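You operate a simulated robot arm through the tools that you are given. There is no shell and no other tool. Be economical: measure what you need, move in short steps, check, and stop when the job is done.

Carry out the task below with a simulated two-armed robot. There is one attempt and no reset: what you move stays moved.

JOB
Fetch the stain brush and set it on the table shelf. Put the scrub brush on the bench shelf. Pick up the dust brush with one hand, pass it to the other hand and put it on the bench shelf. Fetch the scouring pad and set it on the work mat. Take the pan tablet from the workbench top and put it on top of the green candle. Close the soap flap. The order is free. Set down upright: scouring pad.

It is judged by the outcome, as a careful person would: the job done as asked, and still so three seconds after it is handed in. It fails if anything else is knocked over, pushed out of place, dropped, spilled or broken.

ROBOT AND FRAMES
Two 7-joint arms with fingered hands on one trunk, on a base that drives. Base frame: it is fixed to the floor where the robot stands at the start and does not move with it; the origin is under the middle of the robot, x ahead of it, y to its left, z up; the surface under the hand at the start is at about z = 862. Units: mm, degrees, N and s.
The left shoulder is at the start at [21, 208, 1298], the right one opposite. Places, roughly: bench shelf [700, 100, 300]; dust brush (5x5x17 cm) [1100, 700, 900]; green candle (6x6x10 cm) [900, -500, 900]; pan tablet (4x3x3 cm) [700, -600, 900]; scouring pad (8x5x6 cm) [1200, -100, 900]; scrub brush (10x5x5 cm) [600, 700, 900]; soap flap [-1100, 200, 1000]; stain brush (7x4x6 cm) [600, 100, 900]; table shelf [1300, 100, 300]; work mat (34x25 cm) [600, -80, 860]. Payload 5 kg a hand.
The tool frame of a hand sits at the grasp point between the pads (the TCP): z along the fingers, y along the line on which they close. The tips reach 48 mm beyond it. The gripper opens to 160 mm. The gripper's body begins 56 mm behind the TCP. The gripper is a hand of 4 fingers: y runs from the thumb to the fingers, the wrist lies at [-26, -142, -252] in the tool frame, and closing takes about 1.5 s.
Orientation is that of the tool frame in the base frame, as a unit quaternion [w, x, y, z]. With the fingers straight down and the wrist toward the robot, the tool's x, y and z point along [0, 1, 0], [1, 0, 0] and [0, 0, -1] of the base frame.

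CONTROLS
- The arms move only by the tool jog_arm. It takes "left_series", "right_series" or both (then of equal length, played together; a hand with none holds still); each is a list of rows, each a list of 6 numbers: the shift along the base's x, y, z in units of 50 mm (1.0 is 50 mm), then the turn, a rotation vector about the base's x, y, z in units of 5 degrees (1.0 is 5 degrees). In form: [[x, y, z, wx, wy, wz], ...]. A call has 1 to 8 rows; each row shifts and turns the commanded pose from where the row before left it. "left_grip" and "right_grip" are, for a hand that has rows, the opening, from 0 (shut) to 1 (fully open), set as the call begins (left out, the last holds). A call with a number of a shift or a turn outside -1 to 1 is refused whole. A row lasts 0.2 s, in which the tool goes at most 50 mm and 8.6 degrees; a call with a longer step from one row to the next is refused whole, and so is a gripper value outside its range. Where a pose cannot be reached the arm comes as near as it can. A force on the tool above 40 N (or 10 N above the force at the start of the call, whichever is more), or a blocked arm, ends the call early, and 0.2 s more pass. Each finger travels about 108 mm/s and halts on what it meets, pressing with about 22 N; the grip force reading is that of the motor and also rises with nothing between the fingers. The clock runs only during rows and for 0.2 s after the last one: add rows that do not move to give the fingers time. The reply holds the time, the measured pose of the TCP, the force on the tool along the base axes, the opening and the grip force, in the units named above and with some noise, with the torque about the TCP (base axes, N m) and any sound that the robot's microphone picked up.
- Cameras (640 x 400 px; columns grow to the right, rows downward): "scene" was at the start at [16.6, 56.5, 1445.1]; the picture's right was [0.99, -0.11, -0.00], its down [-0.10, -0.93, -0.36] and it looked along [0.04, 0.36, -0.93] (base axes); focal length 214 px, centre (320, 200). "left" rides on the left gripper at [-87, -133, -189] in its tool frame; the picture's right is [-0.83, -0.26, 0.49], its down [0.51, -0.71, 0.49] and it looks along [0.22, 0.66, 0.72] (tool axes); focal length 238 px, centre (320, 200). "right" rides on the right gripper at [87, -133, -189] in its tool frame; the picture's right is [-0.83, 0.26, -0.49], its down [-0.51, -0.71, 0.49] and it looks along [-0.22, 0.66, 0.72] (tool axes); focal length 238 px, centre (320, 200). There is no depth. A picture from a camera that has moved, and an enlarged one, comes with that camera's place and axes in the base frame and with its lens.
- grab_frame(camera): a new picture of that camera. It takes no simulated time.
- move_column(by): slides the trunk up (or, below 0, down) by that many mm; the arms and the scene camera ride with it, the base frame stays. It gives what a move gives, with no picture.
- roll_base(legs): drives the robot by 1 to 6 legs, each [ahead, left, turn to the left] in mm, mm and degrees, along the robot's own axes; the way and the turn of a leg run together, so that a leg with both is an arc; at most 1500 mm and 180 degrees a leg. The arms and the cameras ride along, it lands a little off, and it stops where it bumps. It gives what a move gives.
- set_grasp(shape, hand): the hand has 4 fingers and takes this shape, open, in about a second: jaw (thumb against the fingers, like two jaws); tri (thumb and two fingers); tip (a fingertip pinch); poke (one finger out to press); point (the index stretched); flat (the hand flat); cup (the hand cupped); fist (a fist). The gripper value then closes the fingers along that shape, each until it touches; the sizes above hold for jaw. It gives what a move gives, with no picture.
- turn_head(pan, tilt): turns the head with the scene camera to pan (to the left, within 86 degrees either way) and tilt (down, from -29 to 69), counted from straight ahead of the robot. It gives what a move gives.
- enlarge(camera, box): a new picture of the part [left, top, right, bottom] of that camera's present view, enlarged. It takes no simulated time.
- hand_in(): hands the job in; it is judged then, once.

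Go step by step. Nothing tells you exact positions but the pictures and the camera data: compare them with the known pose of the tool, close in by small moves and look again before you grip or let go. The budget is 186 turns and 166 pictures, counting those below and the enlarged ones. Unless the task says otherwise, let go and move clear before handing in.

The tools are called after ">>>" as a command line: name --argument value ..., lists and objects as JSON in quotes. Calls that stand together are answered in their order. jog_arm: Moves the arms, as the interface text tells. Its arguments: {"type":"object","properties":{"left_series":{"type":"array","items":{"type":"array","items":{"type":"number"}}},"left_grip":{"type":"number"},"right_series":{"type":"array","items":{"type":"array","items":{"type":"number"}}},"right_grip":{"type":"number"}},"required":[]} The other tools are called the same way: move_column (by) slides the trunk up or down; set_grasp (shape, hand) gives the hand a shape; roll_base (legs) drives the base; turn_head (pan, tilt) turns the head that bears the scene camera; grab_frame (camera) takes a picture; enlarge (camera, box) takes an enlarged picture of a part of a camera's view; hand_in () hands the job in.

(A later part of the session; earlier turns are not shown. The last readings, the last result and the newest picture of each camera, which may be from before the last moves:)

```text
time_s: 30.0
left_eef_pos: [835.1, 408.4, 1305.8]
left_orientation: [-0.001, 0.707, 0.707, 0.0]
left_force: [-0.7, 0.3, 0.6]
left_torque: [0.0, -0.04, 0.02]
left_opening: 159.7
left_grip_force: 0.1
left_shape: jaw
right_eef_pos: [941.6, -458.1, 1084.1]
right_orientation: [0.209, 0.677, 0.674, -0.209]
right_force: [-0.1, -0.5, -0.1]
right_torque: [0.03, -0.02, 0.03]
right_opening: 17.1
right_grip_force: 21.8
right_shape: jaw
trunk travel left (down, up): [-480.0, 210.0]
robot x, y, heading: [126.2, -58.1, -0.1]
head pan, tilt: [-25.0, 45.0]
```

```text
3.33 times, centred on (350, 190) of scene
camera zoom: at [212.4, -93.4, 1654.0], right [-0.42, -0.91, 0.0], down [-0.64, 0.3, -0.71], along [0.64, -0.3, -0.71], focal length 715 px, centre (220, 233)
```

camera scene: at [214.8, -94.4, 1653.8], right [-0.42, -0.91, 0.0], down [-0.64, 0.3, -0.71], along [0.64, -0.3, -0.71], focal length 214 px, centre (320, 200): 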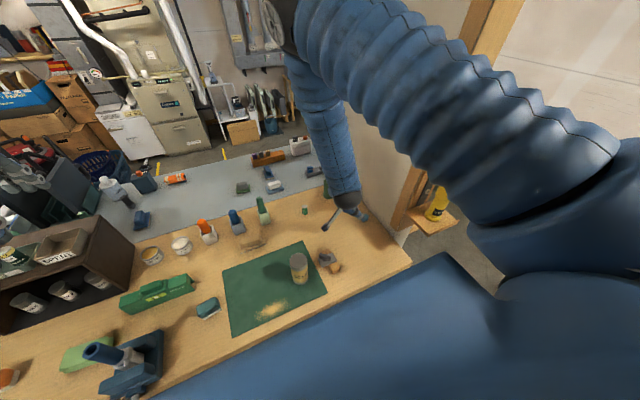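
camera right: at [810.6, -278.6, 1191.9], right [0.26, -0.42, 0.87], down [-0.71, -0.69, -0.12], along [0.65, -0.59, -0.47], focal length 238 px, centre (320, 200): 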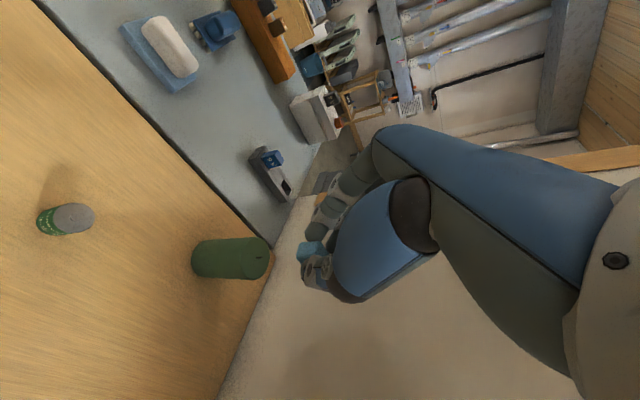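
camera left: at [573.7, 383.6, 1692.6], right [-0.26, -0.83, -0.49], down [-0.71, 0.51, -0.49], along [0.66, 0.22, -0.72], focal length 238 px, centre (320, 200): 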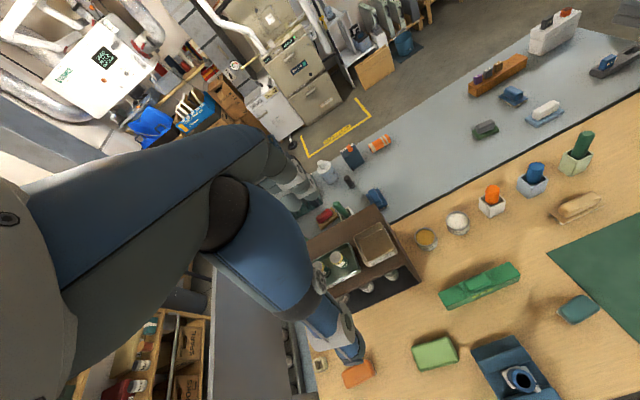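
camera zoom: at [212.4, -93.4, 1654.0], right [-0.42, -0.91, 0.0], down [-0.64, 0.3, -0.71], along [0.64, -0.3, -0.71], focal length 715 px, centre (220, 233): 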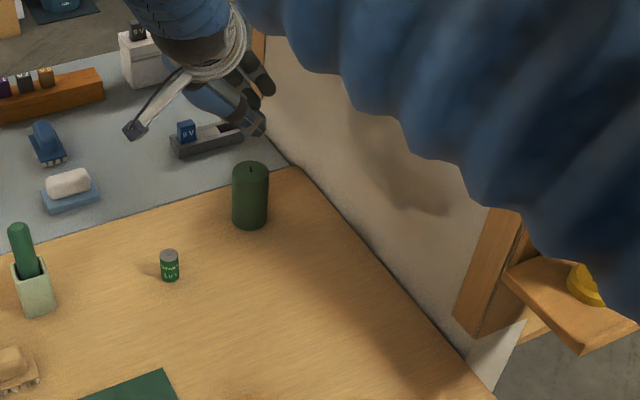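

>>> jog_arm --right_series '[[0, -0.03, -0.65, 0, 0, 0], [0, 0, -0.5, 0, 0, 0], [0, 0, -0.12, 0, 0, 0]]'

>>> enlarge --camera "right" --box '[220, 180, 420, 340]'

>>> enlarge --camera "scene" --box '[290, 150, 390, 212]'

```text
time_s: 30.8
left_eef_pos: [833.9, 408.0, 1305.4]
left_orientation: [0.001, 0.707, 0.707, -0.001]
left_force: [0.2, -1.3, 0.5]
left_torque: [0.0, -0.01, 0.02]
left_opening: 159.7
left_grip_force: 0.0
left_shape: jaw
right_eef_pos: [942.8, -460.1, 1020.4]
right_orientation: [0.208, 0.677, 0.674, -0.21]
right_force: [-0.2, 0.0, -0.2]
right_torque: [0.0, -0.04, 0.0]
right_opening: 17.2
right_grip_force: 22.0
right_shape: jaw
trunk travel left (down, up): [-480.0, 210.0]
robot x, y, heading: [127.1, -57.8, 0.1]
head pan, tilt: [-25.0, 45.0]
```

```text
2.50 times, centred on (320, 260) of right
camera zoom: at [811.3, -280.4, 1128.0], right [0.26, -0.41, 0.87], down [-0.71, -0.69, -0.12], along [0.65, -0.59, -0.47], focal length 596 px, centre (320, 50)
```

zoom: 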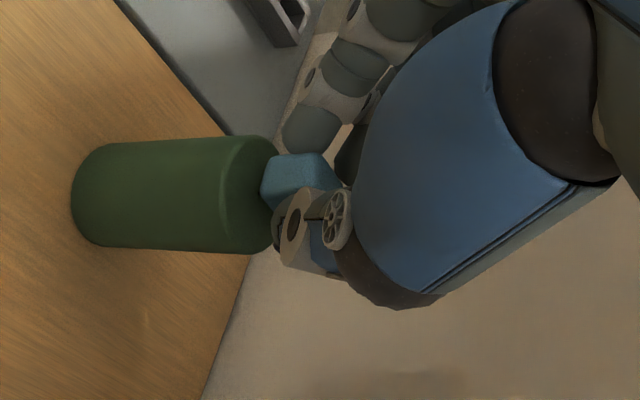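

```text
6.40 times, centred on (340, 181) of scene
camera zoom: at [213.2, -93.2, 1654.0], right [-0.42, -0.91, 0.0], down [-0.64, 0.3, -0.71], along [0.64, -0.3, -0.71], focal length 1373 px, centre (192, 322)
```

zoom: 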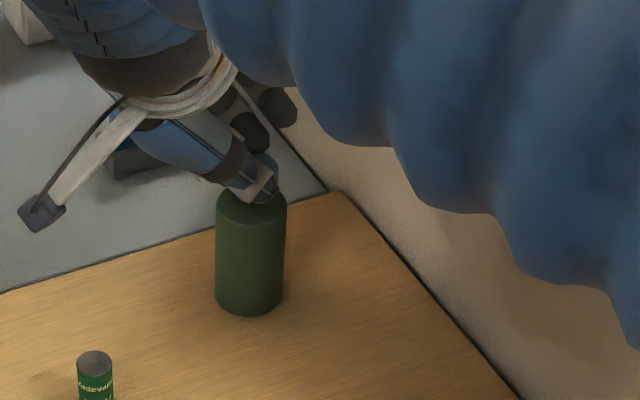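

>>> jog_arm --right_series '[[0, 0, -0.06, 0, 0, 0], [0, 0, 0, 0, 0, 0]]'

>>> jog_arm --right_series '[[0, 0, -0.05, 0, 0, 0], [0, 0, 0, 0, 0, 0]]'

>>> enlarge --camera "right" --box '[240, 220, 340, 300]'

```text
time_s: 31.4
left_eef_pos: [834.7, 408.2, 1305.1]
left_orientation: [-0.001, 0.707, 0.707, 0.0]
left_force: [0.1, 0.3, -0.5]
left_torque: [0.02, 0.0, 0.02]
left_opening: 159.6
left_grip_force: 0.1
left_shape: jaw
right_eef_pos: [943.4, -460.8, 1018.3]
right_orientation: [0.208, 0.677, 0.674, -0.21]
right_force: [0.0, 0.2, 0.1]
right_torque: [-0.01, 0.02, 0.0]
right_opening: 17.4
right_grip_force: 22.4
right_shape: jaw
trunk travel left (down, up): [-480.0, 210.0]
robot x, y, heading: [132.5, -55.1, -0.0]
head pan, tilt: [-25.0, 45.0]
```

```text
time_s: 32.0
left_eef_pos: [834.2, 408.5, 1304.8]
left_orientation: [0.0, 0.707, 0.707, 0.0]
left_force: [-0.2, 0.0, 0.0]
left_torque: [-0.01, -0.01, 0.03]
left_opening: 159.7
left_grip_force: 0.1
left_shape: jaw
right_eef_pos: [942.9, -459.7, 1014.9]
right_orientation: [0.208, 0.678, 0.673, -0.21]
right_force: [-0.4, 0.5, 0.6]
right_torque: [0.0, -0.01, -0.03]
right_opening: 17.1
right_grip_force: 22.1
right_shape: jaw
trunk travel left (down, up): [-480.0, 210.0]
robot x, y, heading: [129.3, -57.6, -0.3]
head pan, tilt: [-25.0, 45.0]
```

```text
5.00 times, centred on (290, 260) of right
camera zoom: at [810.9, -280.2, 1122.8], right [0.26, -0.41, 0.87], down [-0.71, -0.69, -0.12], along [0.65, -0.59, -0.47], focal length 1192 px, centre (470, -100)
```

zoom: 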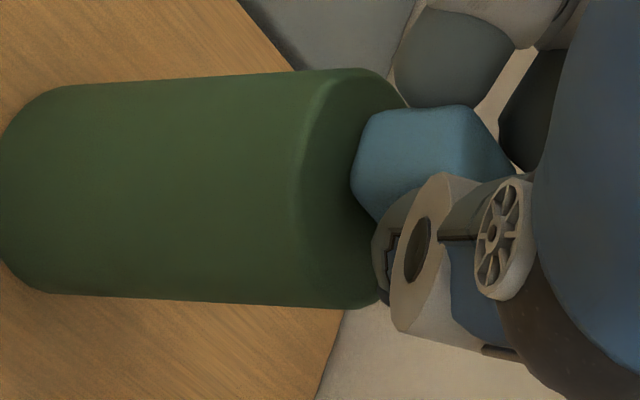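

>>> jog_arm --right_series '[[0, 0, -0.06, 0, 0, 0], [0, 0, 0, 0, 0, 0]]'

>>> jog_arm --right_series '[[0, 0, -0.05, 0, 0, 0], [0, 0, 0, 0, 0, 0]]'

>>> enlarge --camera "right" --box '[240, 220, 340, 300]'

```text
time_s: 32.6
left_eef_pos: [834.3, 408.7, 1304.8]
left_orientation: [0.0, 0.707, 0.707, 0.0]
left_force: [0.6, 0.0, 0.6]
left_torque: [0.01, -0.03, 0.02]
left_opening: 159.8
left_grip_force: 0.1
left_shape: jaw
right_eef_pos: [941.4, -460.9, 1013.6]
right_orientation: [0.21, 0.678, 0.673, -0.209]
right_force: [-0.3, 0.2, 8.3]
right_torque: [-0.22, -0.07, -0.03]
right_opening: 17.5
right_grip_force: 22.1
right_shape: jaw
trunk travel left (down, up): [-480.0, 210.0]
robot x, y, heading: [129.2, -61.6, -0.0]
head pan, tilt: [-25.0, 45.0]
```

```text
time_s: 33.2
left_eef_pos: [832.7, 409.3, 1305.6]
left_orientation: [0.001, 0.707, 0.707, 0.0]
left_force: [-0.2, 1.0, 0.2]
left_torque: [0.01, 0.0, 0.0]
left_opening: 159.8
left_grip_force: 0.0
left_shape: jaw
right_eef_pos: [941.9, -459.8, 1012.9]
right_orientation: [0.209, 0.678, 0.673, -0.21]
right_force: [-1.8, 0.8, 21.7]
right_torque: [-0.53, -0.21, -0.06]
right_opening: 17.7
right_grip_force: 22.1
right_shape: jaw
trunk travel left (down, up): [-480.0, 210.0]
robot x, y, heading: [127.6, -61.0, 0.0]
head pan, tilt: [-25.0, 45.0]
```

```text
5.00 times, centred on (290, 260) of right
camera zoom: at [810.5, -280.0, 1119.5], right [0.25, -0.41, 0.87], down [-0.71, -0.69, -0.12], along [0.65, -0.59, -0.47], focal length 1192 px, centre (470, -100)
```

zoom: 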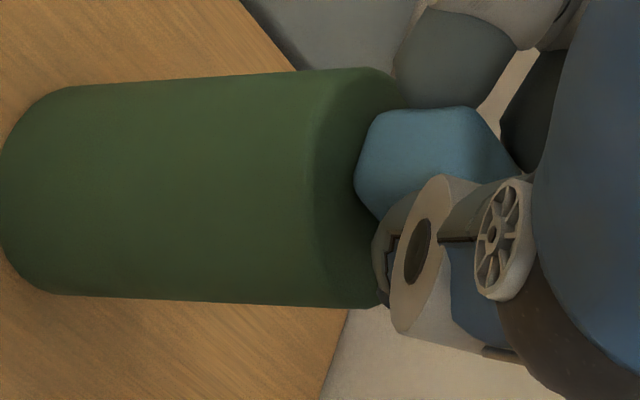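

>>> jog_arm --right_series '[[0, 0, 0.05, 0, 0, 0], [0, 0, 0, 0, 0, 0]]'

>>> jog_arm --right_series '[[0, 0, 0, 0, 0, 0], [0, 0, 0, 0, 0, 0], [0, 0, 0, 0, 0, 0]]' --right_grip 0.35

>>> enlarge --camera "right" --box '[240, 220, 340, 300]'

```text
time_s: 33.8
left_eef_pos: [834.0, 408.9, 1305.2]
left_orientation: [0.0, 0.707, 0.708, 0.0]
left_force: [-0.8, -0.4, -0.6]
left_torque: [-0.02, -0.01, 0.0]
left_opening: 160.0
left_grip_force: 0.1
left_shape: jaw
right_eef_pos: [942.1, -459.2, 1012.9]
right_orientation: [0.209, 0.678, 0.673, -0.21]
right_force: [2.2, -0.7, 14.4]
right_torque: [-0.37, -0.32, 0.05]
right_opening: 18.0
right_grip_force: 22.0
right_shape: jaw
trunk travel left (down, up): [-480.0, 210.0]
robot x, y, heading: [130.2, -61.4, 0.1]
head pan, tilt: [-25.0, 45.0]
```

```text
time_s: 34.6
left_eef_pos: [834.7, 407.6, 1305.1]
left_orientation: [0.0, 0.707, 0.707, 0.0]
left_force: [-0.4, 0.3, -0.2]
left_torque: [0.0, -0.01, -0.01]
left_opening: 159.9
left_grip_force: 0.0
left_shape: jaw
right_eef_pos: [942.3, -459.9, 1011.2]
right_orientation: [0.207, 0.677, 0.674, -0.212]
right_force: [0.0, 0.6, -0.7]
right_torque: [0.03, 0.02, 0.0]
right_opening: 55.6
right_grip_force: 0.1
right_shape: jaw
trunk travel left (down, up): [-480.0, 210.0]
robot x, y, heading: [129.8, -61.4, 0.0]
head pan, tilt: [-25.0, 45.0]
```

```text
5.00 times, centred on (290, 260) of right
camera zoom: at [810.4, -280.1, 1119.3], right [0.26, -0.42, 0.87], down [-0.71, -0.69, -0.12], along [0.65, -0.59, -0.48], focal length 1192 px, centre (470, -100)
```

zoom: 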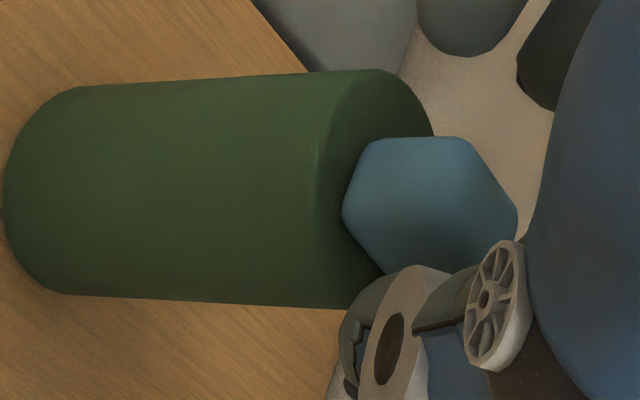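

The tablet rests on the candle, roughly centred. I retreat back along the tool axis and check.

>>> jog_arm --right_series '[[0, 0.28, 0.4, 0, 0, 0], [0, 0.5, 0.7, 0, 0, 0], [0, 0.5, 0.8, 0, 0, 0], [0, 0.5, 0.8, 0, 0, 0], [-0.2, 0.4, 0.8, 0, 0, 0], [-0.4, 0.4, 0.8, 0, 0, 0]]' --right_grip 0.5

>>> enlarge --camera "scene" --box '[270, 150, 400, 230]'

```text
time_s: 36.0
left_eef_pos: [832.7, 409.3, 1306.5]
left_orientation: [0.001, 0.707, 0.707, 0.001]
left_force: [-1.1, 0.1, 1.1]
left_torque: [0.01, -0.08, 0.01]
left_opening: 159.6
left_grip_force: 0.0
left_shape: jaw
right_eef_pos: [910.5, -330.1, 1228.8]
right_orientation: [0.208, 0.677, 0.674, -0.21]
right_force: [-1.6, 0.2, 0.1]
right_torque: [-0.06, -0.18, 0.08]
right_opening: 79.8
right_grip_force: 0.2
right_shape: jaw
trunk travel left (down, up): [-480.0, 210.0]
robot x, y, heading: [129.2, -61.1, 0.0]
head pan, tilt: [-25.0, 45.0]
```

```text
4.92 times, centred on (335, 190) of scene
camera zoom: at [210.5, -93.2, 1654.1], right [-0.42, -0.91, 0.0], down [-0.64, 0.3, -0.71], along [0.64, -0.3, -0.71], focal length 1056 px, centre (246, 249)
```

zoom: 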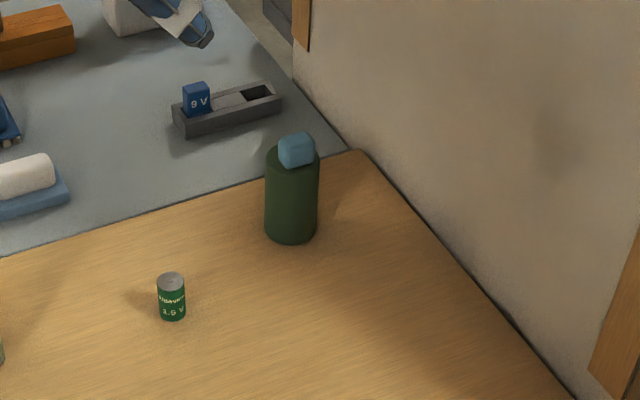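

The tablet is on the candle. Next come the stain brush (right hand) and scrub brush (left hand), so I straighten the right hand, raise the trunk and shift left.

>>> move_column --by 200

>>> jog_arm --right_series '[[-0.9, 0, 0, 1, 0, 0], [-0.9, 0, 0, 1, 0, 0], [-0.9, 0, 0, 1, 0, 0], [-0.9, 0, 0, 1, 0, 0], [-0.9, 0, 0, 1, 0, 0], [0, 0, 0, 1, 0, 0], [0, 0, 0, 1, 0, 0]]' --right_grip 1

>>> roll_base --legs '[[-80, 310, 0]]'

>>> turn_head --pan 25 --tilt 50

>>> grab_frame --camera "scene"

```text
time_s: 38.1
left_eef_pos: [834.1, 408.6, 1505.0]
left_orientation: [0.0, 0.707, 0.708, 0.0]
left_force: [0.3, -0.2, 0.1]
left_torque: [-0.01, 0.02, -0.03]
left_opening: 159.7
left_grip_force: 0.0
left_shape: jaw
right_eef_pos: [912.7, -331.0, 1427.4]
right_orientation: [0.208, 0.677, 0.674, -0.211]
right_force: [0.2, -0.2, -0.8]
right_torque: [0.01, -0.02, -0.01]
right_opening: 79.4
right_grip_force: 0.0
right_shape: jaw
trunk travel left (down, up): [-680.0, 10.0]
robot x, y, heading: [129.0, -59.6, 0.1]
head pan, tilt: [-25.0, 45.0]
```

```text
time_s: 39.7
left_eef_pos: [835.4, 407.1, 1505.3]
left_orientation: [0.0, 0.707, 0.707, 0.001]
left_force: [0.4, -1.1, 0.5]
left_torque: [0.1, 0.02, 0.04]
left_opening: 159.8
left_grip_force: 0.1
left_shape: jaw
right_eef_pos: [689.5, -332.0, 1425.2]
right_orientation: [-0.006, 0.708, 0.706, 0.002]
right_force: [0.2, -0.3, -0.2]
right_torque: [0.05, 0.02, 0.03]
right_opening: 159.8
right_grip_force: 0.0
right_shape: jaw
trunk travel left (down, up): [-680.0, 10.0]
robot x, y, heading: [129.8, -61.0, 0.2]
head pan, tilt: [-25.0, 45.0]
```

```text
time_s: 41.9
left_eef_pos: [754.5, 715.7, 1505.7]
left_orientation: [0.0, 0.707, 0.707, 0.001]
left_force: [-0.2, -0.9, 0.9]
left_torque: [0.1, 0.03, 0.0]
left_opening: 159.6
left_grip_force: 0.0
left_shape: jaw
right_eef_pos: [608.1, -22.8, 1425.7]
right_orientation: [-0.007, 0.709, 0.705, 0.003]
right_force: [0.4, -1.2, 0.7]
right_torque: [0.07, -0.02, 0.03]
right_opening: 159.9
right_grip_force: 0.0
right_shape: jaw
trunk travel left (down, up): [-680.0, 10.0]
robot x, y, heading: [48.7, 246.1, -0.1]
head pan, tilt: [-25.0, 45.0]
```

```text
time_s: 43.0
left_eef_pos: [754.1, 717.3, 1506.0]
left_orientation: [0.0, 0.707, 0.707, 0.0]
left_force: [-1.0, 0.1, -0.1]
left_torque: [0.03, -0.03, -0.01]
left_opening: 159.7
left_grip_force: 0.1
left_shape: jaw
right_eef_pos: [608.0, -21.9, 1426.8]
right_orientation: [-0.006, 0.709, 0.705, 0.001]
right_force: [-0.5, -1.1, -0.8]
right_torque: [-0.01, 0.01, 0.01]
right_opening: 159.8
right_grip_force: 0.0
right_shape: jaw
trunk travel left (down, up): [-680.0, 10.0]
robot x, y, heading: [48.6, 252.1, -0.1]
head pan, tilt: [25.0, 50.0]
```

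```text
123 pictures are left
camera scene: at [129.0, 282.8, 1847.0], right [0.42, -0.91, 0.0], down [-0.69, -0.32, -0.64], along [0.58, 0.27, -0.77], focal length 214 px, centre (320, 200)
```

scene: 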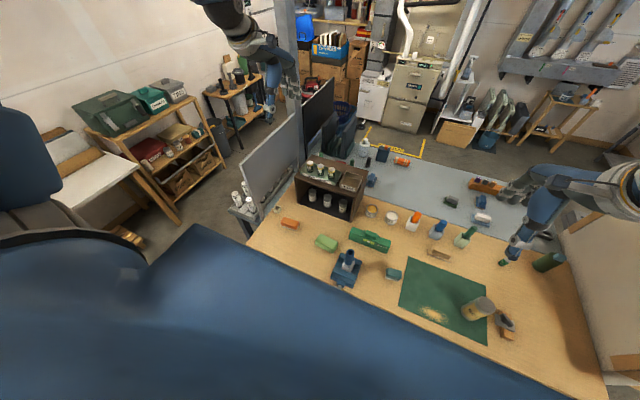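

>>> enlarge --camera "scene" --box '[230, 80, 430, 300]'

>>> enlarge --camera "scene" --box '[200, 60, 360, 220]'

>>> enlarge --camera "left" --box '[0, 0, 640, 400]'

```text
1.82 times, centred on (330, 190) of scene
camera zoom: at [129.0, 282.8, 1847.0], right [0.42, -0.91, 0.0], down [-0.69, -0.32, -0.64], along [0.58, 0.27, -0.77], focal length 390 px, centre (302, 218)
```

zoom: 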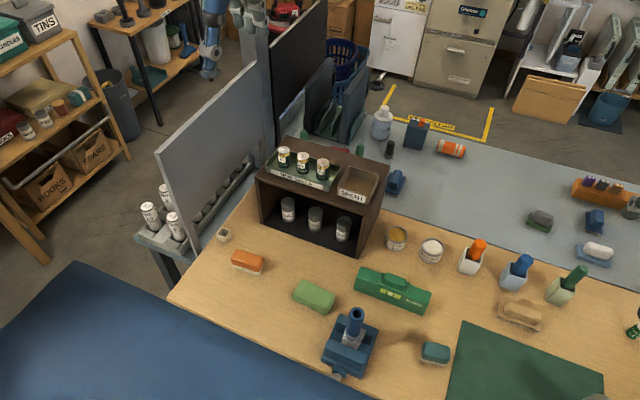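

```text
2.50 times, centred on (280, 140) of scene
camera zoom: at [129.0, 282.8, 1847.0], right [0.42, -0.91, 0.0], down [-0.69, -0.32, -0.64], along [0.58, 0.27, -0.77], focal length 536 px, centre (420, 350)
```

zoom: 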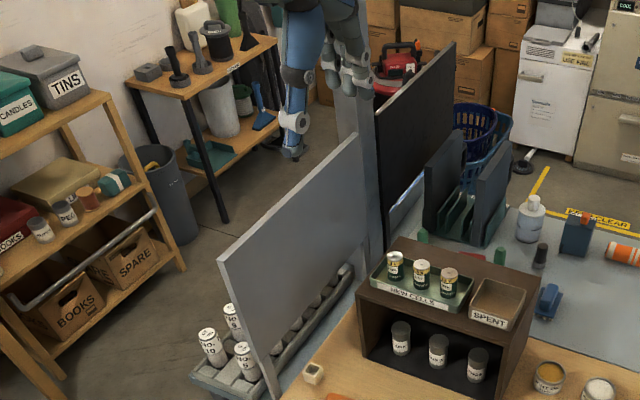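

```text
1.00 times, centred on (320, 200) of left (not enlarged: the box is as wide or as high as the picture)
camera zoom: at [622.2, 632.1, 1693.3], right [-0.26, -0.83, -0.49], down [-0.71, 0.51, -0.49], along [0.66, 0.22, -0.72], focal length 238 px, centre (320, 200)
```

zoom: 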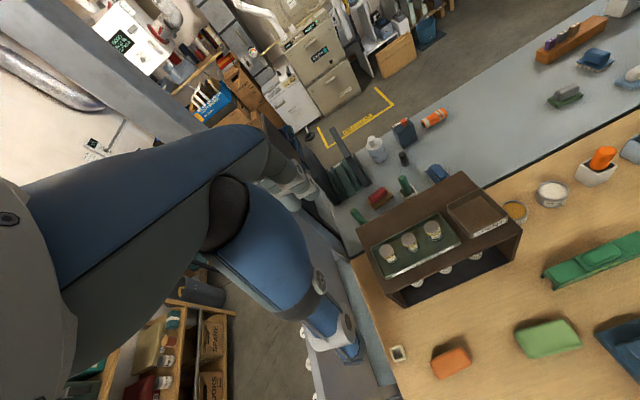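

>>> jog_arm --left_series '[[-0.57, -0.09, 0, 0, 0, 0], [-0.57, -0.09, 0, 0, 0, 0], [-0.57, -0.09, 0, 0, 0, 0], [-0.57, -0.09, 0, 0, 0, 0]]' --right_series '[[-0.02, 0.8, 0, 0, 0, 0], [-0.02, 0.8, 0, 0, 0, 0], [-0.02, 0.8, 0, 0, 0, 0], [-0.02, 0.8, 0, 0, 0, 0]]' --left_grip 0.6 --right_grip 0.6

>>> move_column --by -280

>>> grab_frame --camera "left"

>>> grab_frame --camera "right"

```text
time_s: 44.0
left_eef_pos: [637.4, 703.0, 1504.3]
left_orientation: [0.001, 0.707, 0.708, 0.001]
left_force: [-1.6, 0.9, 0.2]
left_torque: [-0.18, -0.12, -0.03]
left_opening: 96.6
left_grip_force: 0.0
left_shape: jaw
right_eef_pos: [600.0, 143.8, 1428.8]
right_orientation: [-0.003, 0.709, 0.705, 0.002]
right_force: [-1.0, 1.9, 1.0]
right_torque: [-0.14, -0.12, -0.02]
right_opening: 96.5
right_grip_force: 0.0
right_shape: jaw
trunk travel left (down, up): [-680.0, 10.0]
robot x, y, heading: [51.7, 254.0, 0.4]
head pan, tilt: [25.0, 50.0]
```

```text
time_s: 46.9
left_eef_pos: [640.0, 699.1, 1226.4]
left_orientation: [0.0, 0.708, 0.707, 0.001]
left_force: [0.9, -1.1, -0.6]
left_torque: [0.03, -0.05, 0.04]
left_opening: 96.4
left_grip_force: 0.1
left_shape: jaw
right_eef_pos: [602.4, 140.8, 1147.7]
right_orientation: [-0.005, 0.709, 0.706, 0.003]
right_force: [-0.4, 0.7, -0.5]
right_torque: [0.0, 0.01, 0.03]
right_opening: 96.6
right_grip_force: 0.0
right_shape: jaw
trunk travel left (down, up): [-400.0, 290.0]
robot x, y, heading: [45.0, 250.9, -0.2]
head pan, tilt: [25.0, 50.0]
```

```text
119 pictures are left
camera left: at [507.2, 614.2, 1413.3], right [-0.26, -0.83, -0.49], down [-0.71, 0.51, -0.49], along [0.66, 0.22, -0.72], focal length 238 px, centre (320, 200)
```

left: 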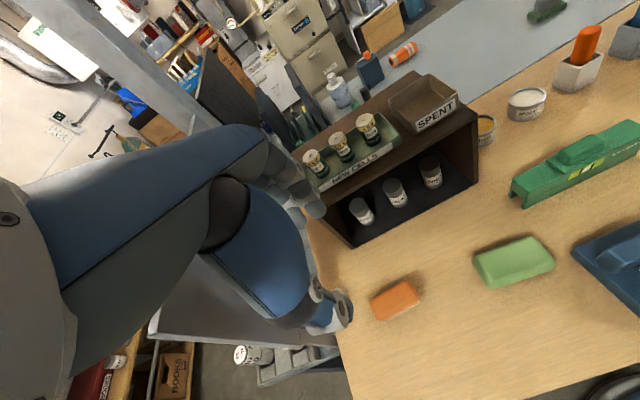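

```text
118 pictures are left
camera right: at [470.8, 225.6, 1337.8], right [0.26, -0.84, 0.48], down [-0.71, -0.5, -0.49], along [0.65, -0.21, -0.73], focal length 238 px, centre (320, 200)
```

right: 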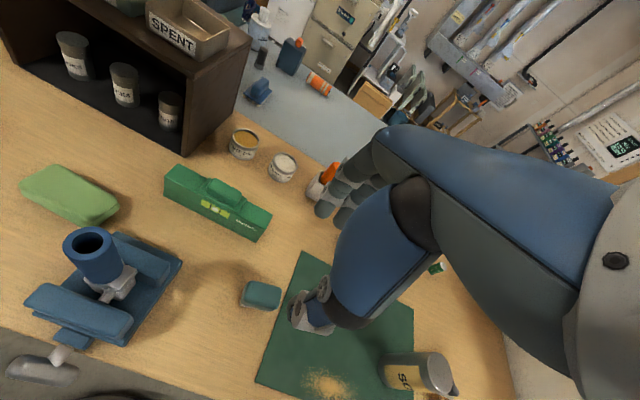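

Both hands are lined up: scrub brush at ~[641,696], stain brush at ~[601,140]. I lower the trunk part way and check.

>>> jog_arm --left_series '[[0, -0.05, -0.7, 0, 0, 0], [0, 0, -0.8, 0, 0, 0]]'

>>> move_column --by -170

>>> grab_frame --camera "left"

>>> grab_frame --camera "right"

```text
time_s: 47.5
left_eef_pos: [639.8, 697.6, 1148.7]
left_orientation: [-0.001, 0.707, 0.707, 0.0]
left_force: [0.4, 1.2, 0.5]
left_torque: [-0.02, 0.09, -0.03]
left_opening: 96.1
left_grip_force: 0.1
left_shape: jaw
right_eef_pos: [602.8, 140.5, 1145.9]
right_orientation: [-0.006, 0.708, 0.706, 0.002]
right_force: [-0.6, 0.5, -0.1]
right_torque: [-0.07, 0.05, -0.02]
right_opening: 96.3
right_grip_force: 0.1
right_shape: jaw
trunk travel left (down, up): [-400.0, 290.0]
robot x, y, heading: [47.0, 247.3, 0.2]
head pan, tilt: [25.0, 50.0]
```

```text
time_s: 49.4
left_eef_pos: [637.9, 696.7, 979.5]
left_orientation: [0.0, 0.708, 0.706, 0.0]
left_force: [0.1, -0.9, 0.0]
left_torque: [0.01, 0.0, 0.01]
left_opening: 96.2
left_grip_force: 0.1
left_shape: jaw
right_eef_pos: [602.9, 139.5, 977.3]
right_orientation: [-0.005, 0.709, 0.705, 0.002]
right_force: [-0.1, -0.5, -0.3]
right_torque: [0.0, -0.02, -0.01]
right_opening: 96.7
right_grip_force: 0.0
right_shape: jaw
trunk travel left (down, up): [-230.0, 460.0]
robot x, y, heading: [51.3, 247.4, -0.0]
head pan, tilt: [25.0, 50.0]
```

```text
117 pictures are left
camera left: at [506.1, 611.8, 1167.9], right [-0.26, -0.83, -0.49], down [-0.71, 0.51, -0.49], along [0.66, 0.22, -0.72], focal length 238 px, centre (320, 200)
```

left: 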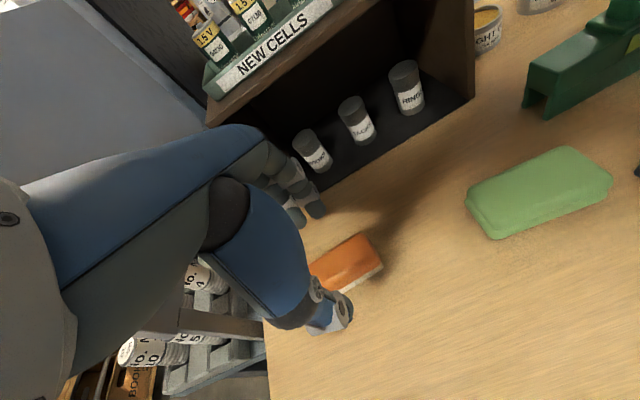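

```text
116 pictures are left
camera right: at [470.7, 225.5, 1167.9], right [0.26, -0.84, 0.48], down [-0.71, -0.5, -0.49], along [0.65, -0.21, -0.73], focal length 238 px, centre (320, 200)
```

right: 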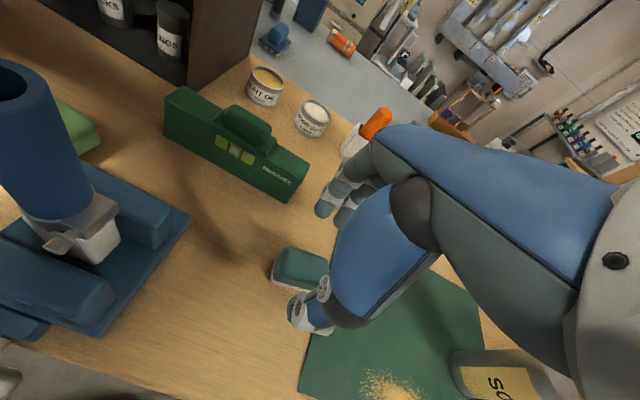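

>>> jog_arm --left_series '[[0, 0, -0.5, 0, 0, 0], [0, 0, -0.5, 0, 0, 0], [0, 0, -0.26, 0, 0, 0]]' --right_series '[[-0.04, 0, -0.4, 0, 0, 0], [0, 0, -0.4, 0, 0, 0], [0, 0, -0.3, 0, 0, 0]]'

>>> jog_arm --left_series '[[0, 0, 0, 0, 0, 0], [0, 0, 0, 0, 0, 0], [0, 0, 0, 0, 0, 0], [0, 0, 0, 0, 0, 0], [0, 0, 0, 0, 0, 0], [0, 0, 0, 0, 0, 0]]' --right_series '[[0, 0, 0, 0, 0, 0], [0, 0, 0, 0, 0, 0], [0, 0, 0, 0, 0, 0], [0, 0, 0, 0, 0, 0], [0, 0, 0, 0, 0, 0], [0, 0, 0, 0, 0, 0]]' --left_grip 0 --right_grip 0

>>> grab_frame --camera "left"

>>> grab_frame --camera "right"

```text
time_s: 50.2
left_eef_pos: [639.4, 696.4, 916.4]
left_orientation: [0.0, 0.708, 0.706, 0.0]
left_force: [-0.2, -0.7, -0.7]
left_torque: [-0.06, 0.02, 0.0]
left_opening: 96.1
left_grip_force: 0.0
left_shape: jaw
right_eef_pos: [602.7, 139.5, 921.3]
right_orientation: [-0.006, 0.709, 0.705, 0.001]
right_force: [0.4, 0.0, 0.5]
right_torque: [-0.01, 0.07, 0.04]
right_opening: 96.2
right_grip_force: 0.1
right_shape: jaw
trunk travel left (down, up): [-230.0, 460.0]
robot x, y, heading: [47.1, 248.0, -0.0]
head pan, tilt: [25.0, 50.0]
```

```text
time_s: 51.6
left_eef_pos: [638.9, 695.8, 917.0]
left_orientation: [-0.001, 0.708, 0.706, 0.0]
left_force: [-0.9, -0.5, -0.3]
left_torque: [0.02, -0.01, -0.01]
left_opening: 39.7
left_grip_force: 21.6
left_shape: jaw
right_eef_pos: [600.1, 139.2, 921.6]
right_orientation: [-0.005, 0.709, 0.705, 0.002]
right_force: [-0.1, 0.1, 0.1]
right_torque: [-0.02, -0.01, 0.01]
right_opening: 36.8
right_grip_force: 22.4
right_shape: jaw
trunk travel left (down, up): [-230.0, 460.0]
robot x, y, heading: [47.9, 249.2, -0.1]
head pan, tilt: [25.0, 50.0]
```

```text
115 pictures are left
camera left: at [506.4, 611.5, 1104.4], right [-0.26, -0.83, -0.49], down [-0.71, 0.51, -0.49], along [0.66, 0.22, -0.72], focal length 238 px, centre (320, 200)
```

left: 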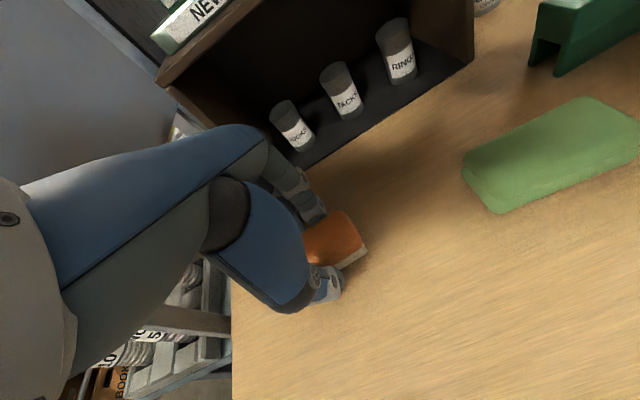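

```text
114 pictures are left
camera right: at [469.0, 225.4, 1112.8], right [0.26, -0.84, 0.48], down [-0.71, -0.5, -0.49], along [0.65, -0.21, -0.73], focal length 238 px, centre (320, 200)
```

right: 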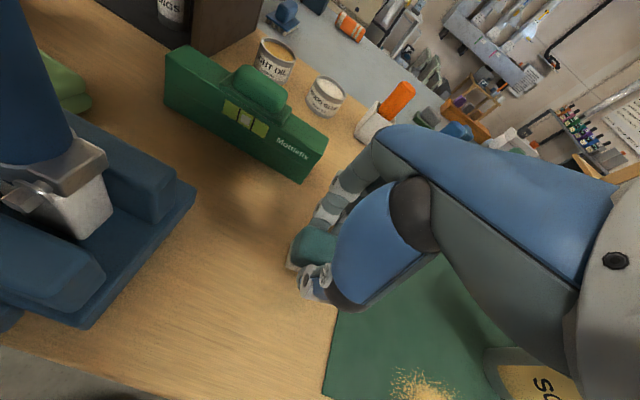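

Both brushes are gripped. I lift the trunk and back away to look at the bench shelf.

>>> move_column --by 230

>>> roll_base --legs '[[-450, -100, 0]]'

>>> move_column --by -300

>>> turn_head --pan 0 --tilt 40

>>> grab_frame --camera "scene"

```text
time_s: 54.0
left_eef_pos: [639.0, 696.4, 1146.0]
left_orientation: [0.0, 0.707, 0.707, 0.0]
left_force: [-0.1, 0.1, -1.0]
left_torque: [-0.01, -0.01, -0.01]
left_opening: 40.0
left_grip_force: 22.0
left_shape: jaw
right_eef_pos: [601.4, 140.3, 1150.9]
right_orientation: [-0.006, 0.709, 0.706, 0.002]
right_force: [0.1, 0.0, -0.9]
right_torque: [0.01, -0.04, 0.02]
right_opening: 36.6
right_grip_force: 21.7
right_shape: jaw
trunk travel left (down, up): [-460.0, 230.0]
robot x, y, heading: [50.7, 254.1, -0.1]
head pan, tilt: [25.0, 50.0]
```

```text
time_s: 56.8
left_eef_pos: [184.3, 595.5, 1147.3]
left_orientation: [0.0, 0.708, 0.706, 0.0]
left_force: [-0.6, -0.4, -0.7]
left_torque: [0.02, -0.04, -0.02]
left_opening: 40.0
left_grip_force: 22.2
left_shape: jaw
right_eef_pos: [146.0, 38.1, 1152.0]
right_orientation: [-0.004, 0.709, 0.705, 0.002]
right_force: [-0.3, 0.1, -1.0]
right_torque: [0.03, -0.01, 0.02]
right_opening: 36.7
right_grip_force: 22.2
right_shape: jaw
trunk travel left (down, up): [-460.0, 230.0]
robot x, y, heading: [-403.9, 152.1, 0.1]
head pan, tilt: [25.0, 50.0]
```

```text
time_s: 59.8
left_eef_pos: [185.3, 596.1, 846.3]
left_orientation: [0.0, 0.707, 0.707, 0.001]
left_force: [-0.9, 0.3, -0.9]
left_torque: [0.02, 0.01, 0.03]
left_opening: 39.9
left_grip_force: 21.9
left_shape: jaw
right_eef_pos: [146.1, 37.9, 852.5]
right_orientation: [-0.005, 0.708, 0.706, 0.003]
right_force: [-0.6, 0.3, -0.9]
right_torque: [0.0, -0.01, 0.02]
right_opening: 36.8
right_grip_force: 21.5
right_shape: jaw
trunk travel left (down, up): [-160.0, 530.0]
robot x, y, heading: [-405.0, 148.8, 0.0]
head pan, tilt: [25.0, 50.0]
```

```text
time_s: 60.7
left_eef_pos: [185.2, 596.1, 846.2]
left_orientation: [0.0, 0.708, 0.707, 0.0]
left_force: [-0.6, 0.8, -0.8]
left_torque: [0.0, 0.01, 0.02]
left_opening: 40.1
left_grip_force: 21.9
left_shape: jaw
right_eef_pos: [145.7, 38.6, 851.5]
right_orientation: [-0.005, 0.709, 0.705, 0.002]
right_force: [0.6, -0.7, -1.1]
right_torque: [-0.04, 0.0, 0.03]
right_opening: 36.9
right_grip_force: 22.0
right_shape: jaw
trunk travel left (down, up): [-160.0, 530.0]
robot x, y, heading: [-405.5, 147.0, -0.1]
head pan, tilt: [0.0, 40.0]
```

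```text
113 pictures are left
camera scene: at [-310.6, 151.1, 1341.2], right [0.0, -1.0, 0.0], down [-0.64, 0.0, -0.77], along [0.77, 0.0, -0.64], focal length 214 px, centre (320, 200)
```

scene: 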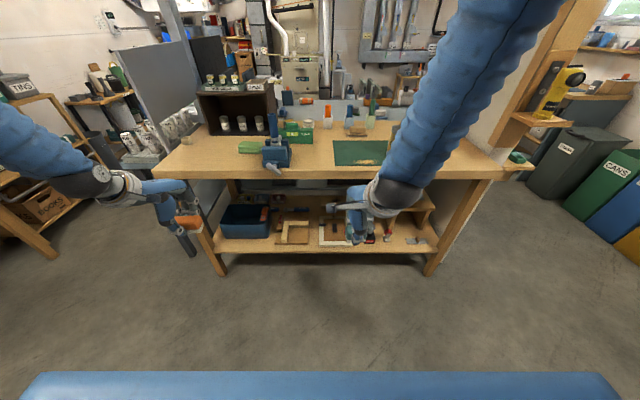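

>>> enlarge --camera "scene" --box '[190, 160, 470, 280]'

>>> grab_frame --camera "right"

>>> grab_frame --camera "left"

```text
2.29 times, centred on (330, 220) of scene
camera zoom: at [-310.6, 151.1, 1341.2], right [0.0, -1.0, 0.0], down [-0.64, 0.0, -0.77], along [0.77, 0.0, -0.64], focal length 490 px, centre (297, 154)
```

zoom: 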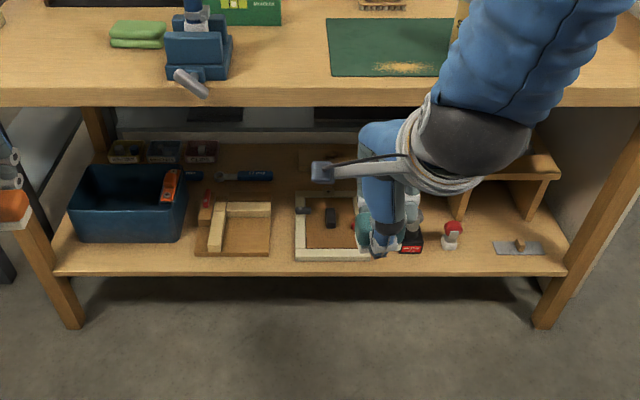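

```text
111 pictures are left
camera right: at [14.5, 124.8, 1042.8], right [0.26, -0.84, 0.48], down [-0.71, -0.5, -0.49], along [0.65, -0.21, -0.73], focal length 238 px, centre (320, 200)
```

right: 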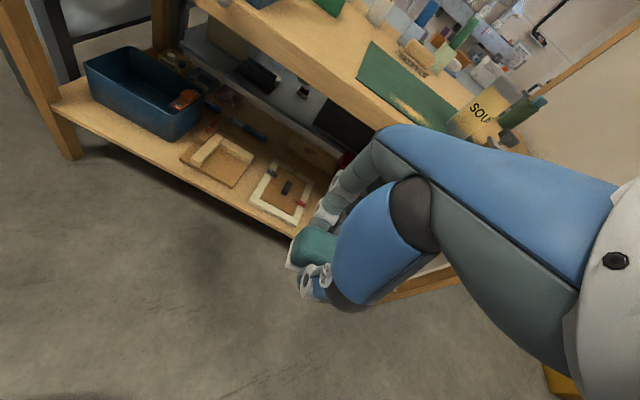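

```text
110 pictures are left
camera left: at [52.3, 510.9, 1034.4], right [-0.26, -0.83, -0.49], down [-0.71, 0.51, -0.49], along [0.66, 0.22, -0.72], focal length 238 px, centre (320, 200)
```

left: 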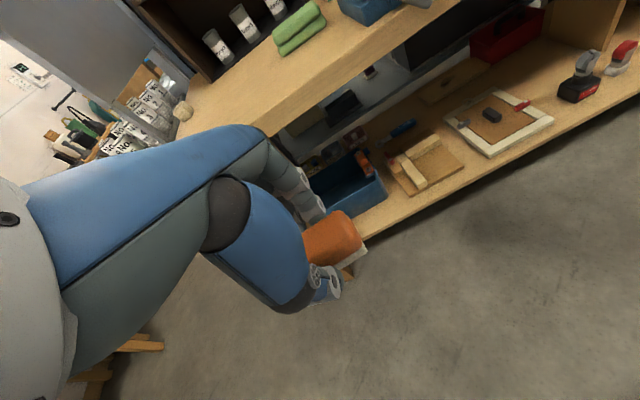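

The shelf top is at about z=300 with its front edge near x=460. The right arm hides part of it, so I move that arm aside and take a closer look for free space.

>>> jog_arm --right_series '[[0, -0.8, 0.5, 0, 0, 0], [0, -0.8, 0.5, 0, 0, 0], [0, -0.8, 0.5, 0, 0, 0], [0, -0.8, 0.5, 0, 0, 0], [0, -0.8, 0.5, 0, 0, 0], [0, -0.8, 0.5, 0, 0, 0], [0, -0.8, 0.5, 0, 0, 0], [0, -0.8, 0.5, 0, 0, 0]]'

>>> enlarge --camera "scene" --box '[190, 160, 470, 280]'

```text
time_s: 62.5
left_eef_pos: [184.5, 596.4, 847.7]
left_orientation: [0.0, 0.707, 0.707, 0.0]
left_force: [-0.9, -0.4, -0.1]
left_torque: [0.03, 0.02, 0.0]
left_opening: 40.3
left_grip_force: 21.7
left_shape: jaw
right_eef_pos: [141.3, -232.2, 1017.3]
right_orientation: [-0.008, 0.711, 0.703, -0.006]
right_force: [0.3, -0.9, -0.6]
right_torque: [0.02, 0.01, -0.02]
right_opening: 36.6
right_grip_force: 21.9
right_shape: jaw
right hand out of reach, approached as far as the arm can: row 7, 8
trunk travel left (down, up): [-160.0, 530.0]
robot x, y, heading: [-408.1, 151.0, 0.0]
head pan, tilt: [0.0, 40.0]
```

```text
2.29 times, centred on (330, 220) of scene
camera zoom: at [-310.7, 150.8, 1341.2], right [0.0, -1.0, 0.0], down [-0.64, 0.0, -0.77], along [0.77, 0.0, -0.64], focal length 490 px, centre (297, 154)
```

zoom: 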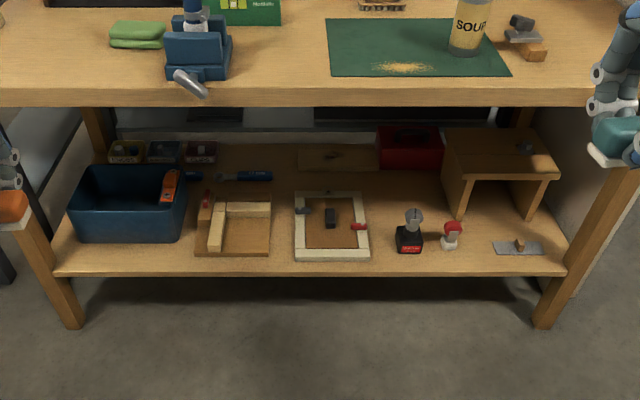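

Free space exists behind the drill (x≈640–800, y≈-60..-285), reachable over the low frame. I'll raise the right arm out of the way, shift the base right, lower the trunk and slide the left hand in under the bench top.

>>> jog_arm --right_series '[[0, 0.62, 0.7, 0, 0, 0], [0, 0.62, 0.7, 0, 0, 0], [0, 0.62, 0.7, 0, 0, 0], [0, 0.62, 0.7, 0, 0, 0], [0, 0.62, 0.7, 0, 0, 0], [0, 0.62, 0.7, 0, 0, 0], [0, 0.62, 0.7, 0, 0, 0], [0, 0.62, 0.7, 0, 0, 0]]'

>>> roll_base --legs '[[0, -450, 0]]'

>>> move_column --by -155

>>> jog_arm --left_series '[[0, -0.4, -0.75, 0, 0, 0], [0, -0.4, -0.75, 0, 0, 0], [0, -0.4, -0.75, 0, 0, 0], [0, -0.4, -0.75, 0, 0, 0], [0, -0.4, -0.75, 0, 0, 0], [0, -0.4, -0.75, 0, 0, 0], [0, -0.3, -0.75, 0, 0, 0]]'

>>> grab_frame --camera "scene"

>>> grab_frame --camera "left"

```text
time_s: 64.3
left_eef_pos: [184.6, 594.7, 846.0]
left_orientation: [0.0, 0.707, 0.707, 0.001]
left_force: [0.1, -0.8, -0.8]
left_torque: [-0.03, 0.01, -0.02]
left_opening: 40.2
left_grip_force: 22.3
left_shape: jaw
right_eef_pos: [141.0, -233.5, 1016.7]
right_orientation: [-0.009, 0.712, 0.702, -0.006]
right_force: [0.0, 0.3, -0.4]
right_torque: [0.0, 0.0, -0.03]
right_opening: 36.4
right_grip_force: 22.4
right_shape: jaw
right hand out of reach, approached as far as the arm can: row 1, 2, 3, 4, 5, 6, 7, 8
trunk travel left (down, up): [-160.0, 530.0]
robot x, y, heading: [-406.0, 146.2, -0.0]
head pan, tilt: [0.0, 40.0]
```

```text
time_s: 67.0
left_eef_pos: [185.0, 139.3, 847.2]
left_orientation: [0.0, 0.71, 0.704, 0.001]
left_force: [-0.4, -0.9, -0.7]
left_torque: [0.06, 0.07, 0.06]
left_opening: 40.4
left_grip_force: 22.0
left_shape: jaw
right_eef_pos: [139.0, -688.4, 1016.8]
right_orientation: [-0.009, 0.713, 0.701, -0.006]
right_force: [0.0, -1.5, -0.8]
right_torque: [0.09, 0.02, 0.02]
right_opening: 36.6
right_grip_force: 21.9
right_shape: jaw
trunk travel left (down, up): [-160.0, 530.0]
robot x, y, heading: [-406.8, -304.0, -0.3]
head pan, tilt: [0.0, 40.0]
```

```text
time_s: 68.8
left_eef_pos: [185.0, 141.8, 691.4]
left_orientation: [0.0, 0.709, 0.705, 0.0]
left_force: [0.3, 0.1, -0.8]
left_torque: [0.02, -0.03, -0.01]
left_opening: 39.9
left_grip_force: 21.7
left_shape: jaw
right_eef_pos: [138.8, -687.4, 861.4]
right_orientation: [-0.008, 0.713, 0.702, -0.006]
right_force: [-0.3, -1.0, -0.1]
right_torque: [0.0, -0.02, 0.02]
right_opening: 36.4
right_grip_force: 21.7
right_shape: jaw
trunk travel left (down, up): [-5.0, 685.0]
robot x, y, heading: [-405.8, -302.8, -0.2]
head pan, tilt: [0.0, 40.0]
```

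```text
time_s: 70.4
left_eef_pos: [187.0, 5.2, 429.6]
left_orientation: [0.001, 0.709, 0.706, 0.0]
left_force: [2.4, 1.2, -0.4]
left_torque: [-0.05, 0.15, -0.02]
left_opening: 39.7
left_grip_force: 22.2
left_shape: jaw
right_eef_pos: [140.2, -687.9, 860.5]
right_orientation: [-0.009, 0.712, 0.702, -0.007]
right_force: [0.3, -0.1, -0.6]
right_torque: [0.02, -0.01, -0.01]
right_opening: 36.3
right_grip_force: 22.0
right_shape: jaw
trunk travel left (down, up): [-5.0, 685.0]
robot x, y, heading: [-409.3, -302.9, -0.3]
head pan, tilt: [0.0, 40.0]
```

```text
108 pictures are left
camera scene: at [-311.2, -303.0, 1186.1], right [0.0, -1.0, 0.0], down [-0.64, 0.0, -0.77], along [0.77, 0.0, -0.64], focal length 214 px, centre (320, 200)
```

scene: 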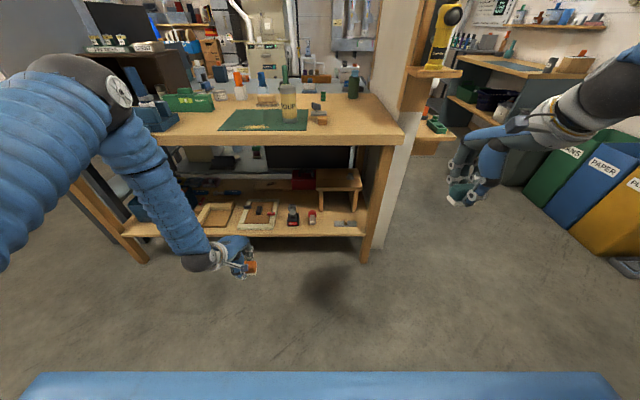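

```text
107 pictures are left
camera left: at [53.5, -79.6, 616.1], right [-0.26, -0.83, -0.49], down [-0.71, 0.51, -0.49], along [0.66, 0.22, -0.72], focal length 238 px, centre (320, 200)
```

left: 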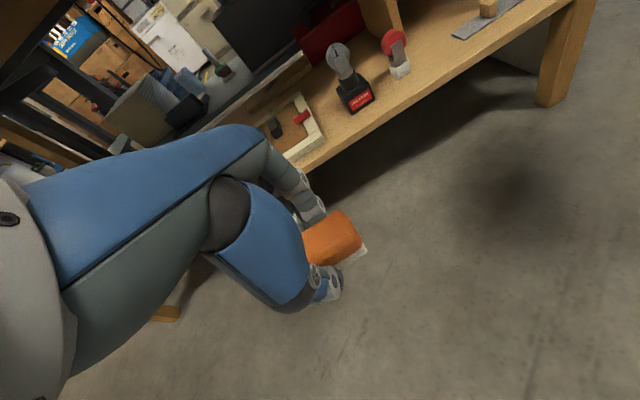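

The left elbow rides high, so I'll stretch the arm outside the bench and insert by driving the base. First I bring the right hand inward, since it reported out of reach.

>>> jog_arm --right_series '[[0.5, 0.5, 0, 0, 0, 0], [0.5, 0.5, 0, 0, 0, 0], [0, 0.8, 0, 0, 0, 0], [0, 0.8, 0, 0, 0, 0], [0, 0.8, 0, 0, 0, 0], [0, 0.8, 0, 0, 0, 0]]'

>>> roll_base --legs '[[-100, 0, 0]]'

>>> jog_arm --left_series '[[0.75, 0, -0.08, 0, 0, 0], [0.75, 0, -0.08, 0, 0, 0], [0.75, 0, -0.08, 0, 0, 0], [0.75, 0, -0.08, 0, 0, 0], [0.75, 0, -0.08, 0, 0, 0], [0.75, 0, -0.08, 0, 0, 0]]'

>>> grab_frame --camera "scene"

```text
time_s: 71.8
left_eef_pos: [184.8, 5.2, 427.8]
left_orientation: [0.0, 0.709, 0.706, 0.0]
left_force: [0.0, 0.2, -1.4]
left_torque: [-0.02, -0.02, -0.02]
left_opening: 40.1
left_grip_force: 22.5
left_shape: jaw
right_eef_pos: [190.3, -475.2, 862.1]
right_orientation: [-0.009, 0.712, 0.702, -0.006]
right_force: [0.4, -0.2, -1.3]
right_torque: [-0.05, -0.02, -0.01]
right_opening: 36.3
right_grip_force: 22.3
right_shape: jaw
trunk travel left (down, up): [-5.0, 685.0]
robot x, y, heading: [-408.6, -304.3, -0.3]
head pan, tilt: [0.0, 40.0]
```

```text
time_s: 73.0
left_eef_pos: [86.3, 4.8, 428.2]
left_orientation: [0.001, 0.71, 0.705, 0.0]
left_force: [-0.5, 0.5, -0.1]
left_torque: [0.02, -0.03, 0.0]
left_opening: 40.1
left_grip_force: 22.0
left_shape: jaw
right_eef_pos: [89.4, -476.2, 863.8]
right_orientation: [-0.009, 0.712, 0.702, -0.006]
right_force: [-0.8, 0.4, -0.4]
right_torque: [0.0, -0.09, 0.02]
right_opening: 36.4
right_grip_force: 21.5
right_shape: jaw
trunk travel left (down, up): [-5.0, 685.0]
robot x, y, heading: [-506.6, -304.0, -0.1]
head pan, tilt: [0.0, 40.0]
```

```text
time_s: 74.4
left_eef_pos: [309.3, 1.4, 402.9]
left_orientation: [-0.001, 0.71, 0.705, -0.001]
left_force: [0.1, 0.0, -1.9]
left_torque: [-0.05, -0.05, 0.0]
left_opening: 40.1
left_grip_force: 22.1
left_shape: jaw
right_eef_pos: [89.2, -476.3, 862.3]
right_orientation: [-0.009, 0.713, 0.701, -0.007]
right_force: [-0.2, 0.1, 0.1]
right_torque: [-0.01, 0.02, -0.02]
right_opening: 36.7
right_grip_force: 22.4
right_shape: jaw
trunk travel left (down, up): [-5.0, 685.0]
robot x, y, heading: [-508.3, -300.1, -0.3]
head pan, tilt: [0.0, 40.0]
```

```text
106 pictures are left
camera scene: at [-410.8, -302.6, 1186.1], right [0.0, -1.0, 0.0], down [-0.64, 0.0, -0.77], along [0.77, 0.0, -0.64], focal length 214 px, centre (320, 200)
```

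scene: 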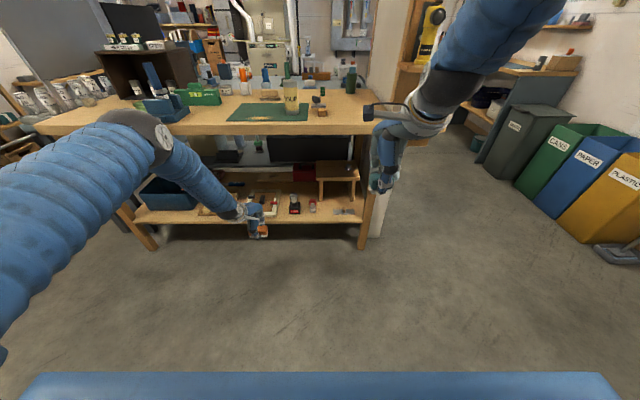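

>>> enlarge --camera "scene" --box '[190, 150, 370, 260]'

>>> enlarge --camera "left" --box '[200, 0, 640, 200]'

```text
3.56 times, centred on (280, 205) of scene
camera zoom: at [-410.8, -302.6, 1186.1], right [0.0, -1.0, 0.0], down [-0.64, 0.0, -0.77], along [0.77, 0.0, -0.64], focal length 763 px, centre (462, 182)
```

zoom: 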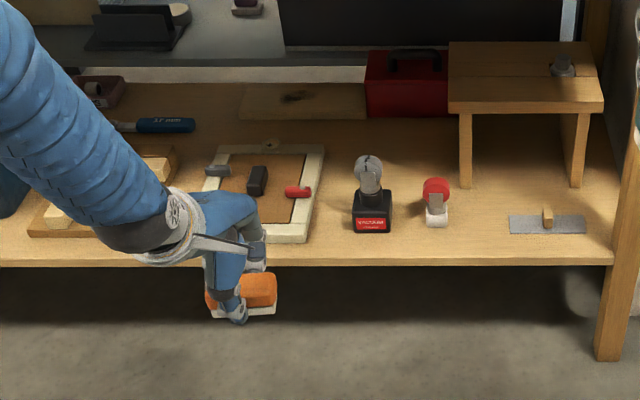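

```text
1.45 times, centred on (420, 100) of left
camera zoom: at [178.1, -81.4, 591.9], right [-0.26, -0.83, -0.49], down [-0.71, 0.51, -0.49], along [0.66, 0.21, -0.72], focal length 347 px, centre (174, 346)
```

zoom: 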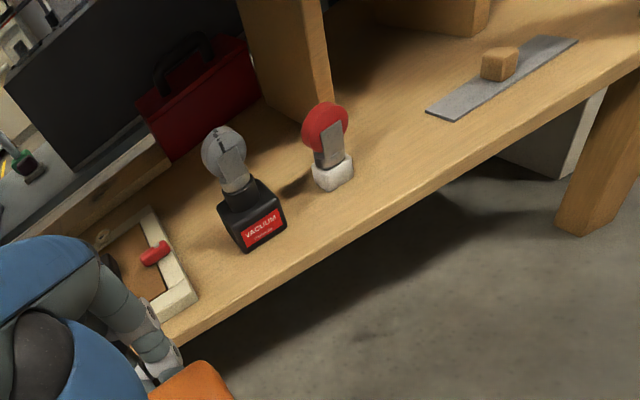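

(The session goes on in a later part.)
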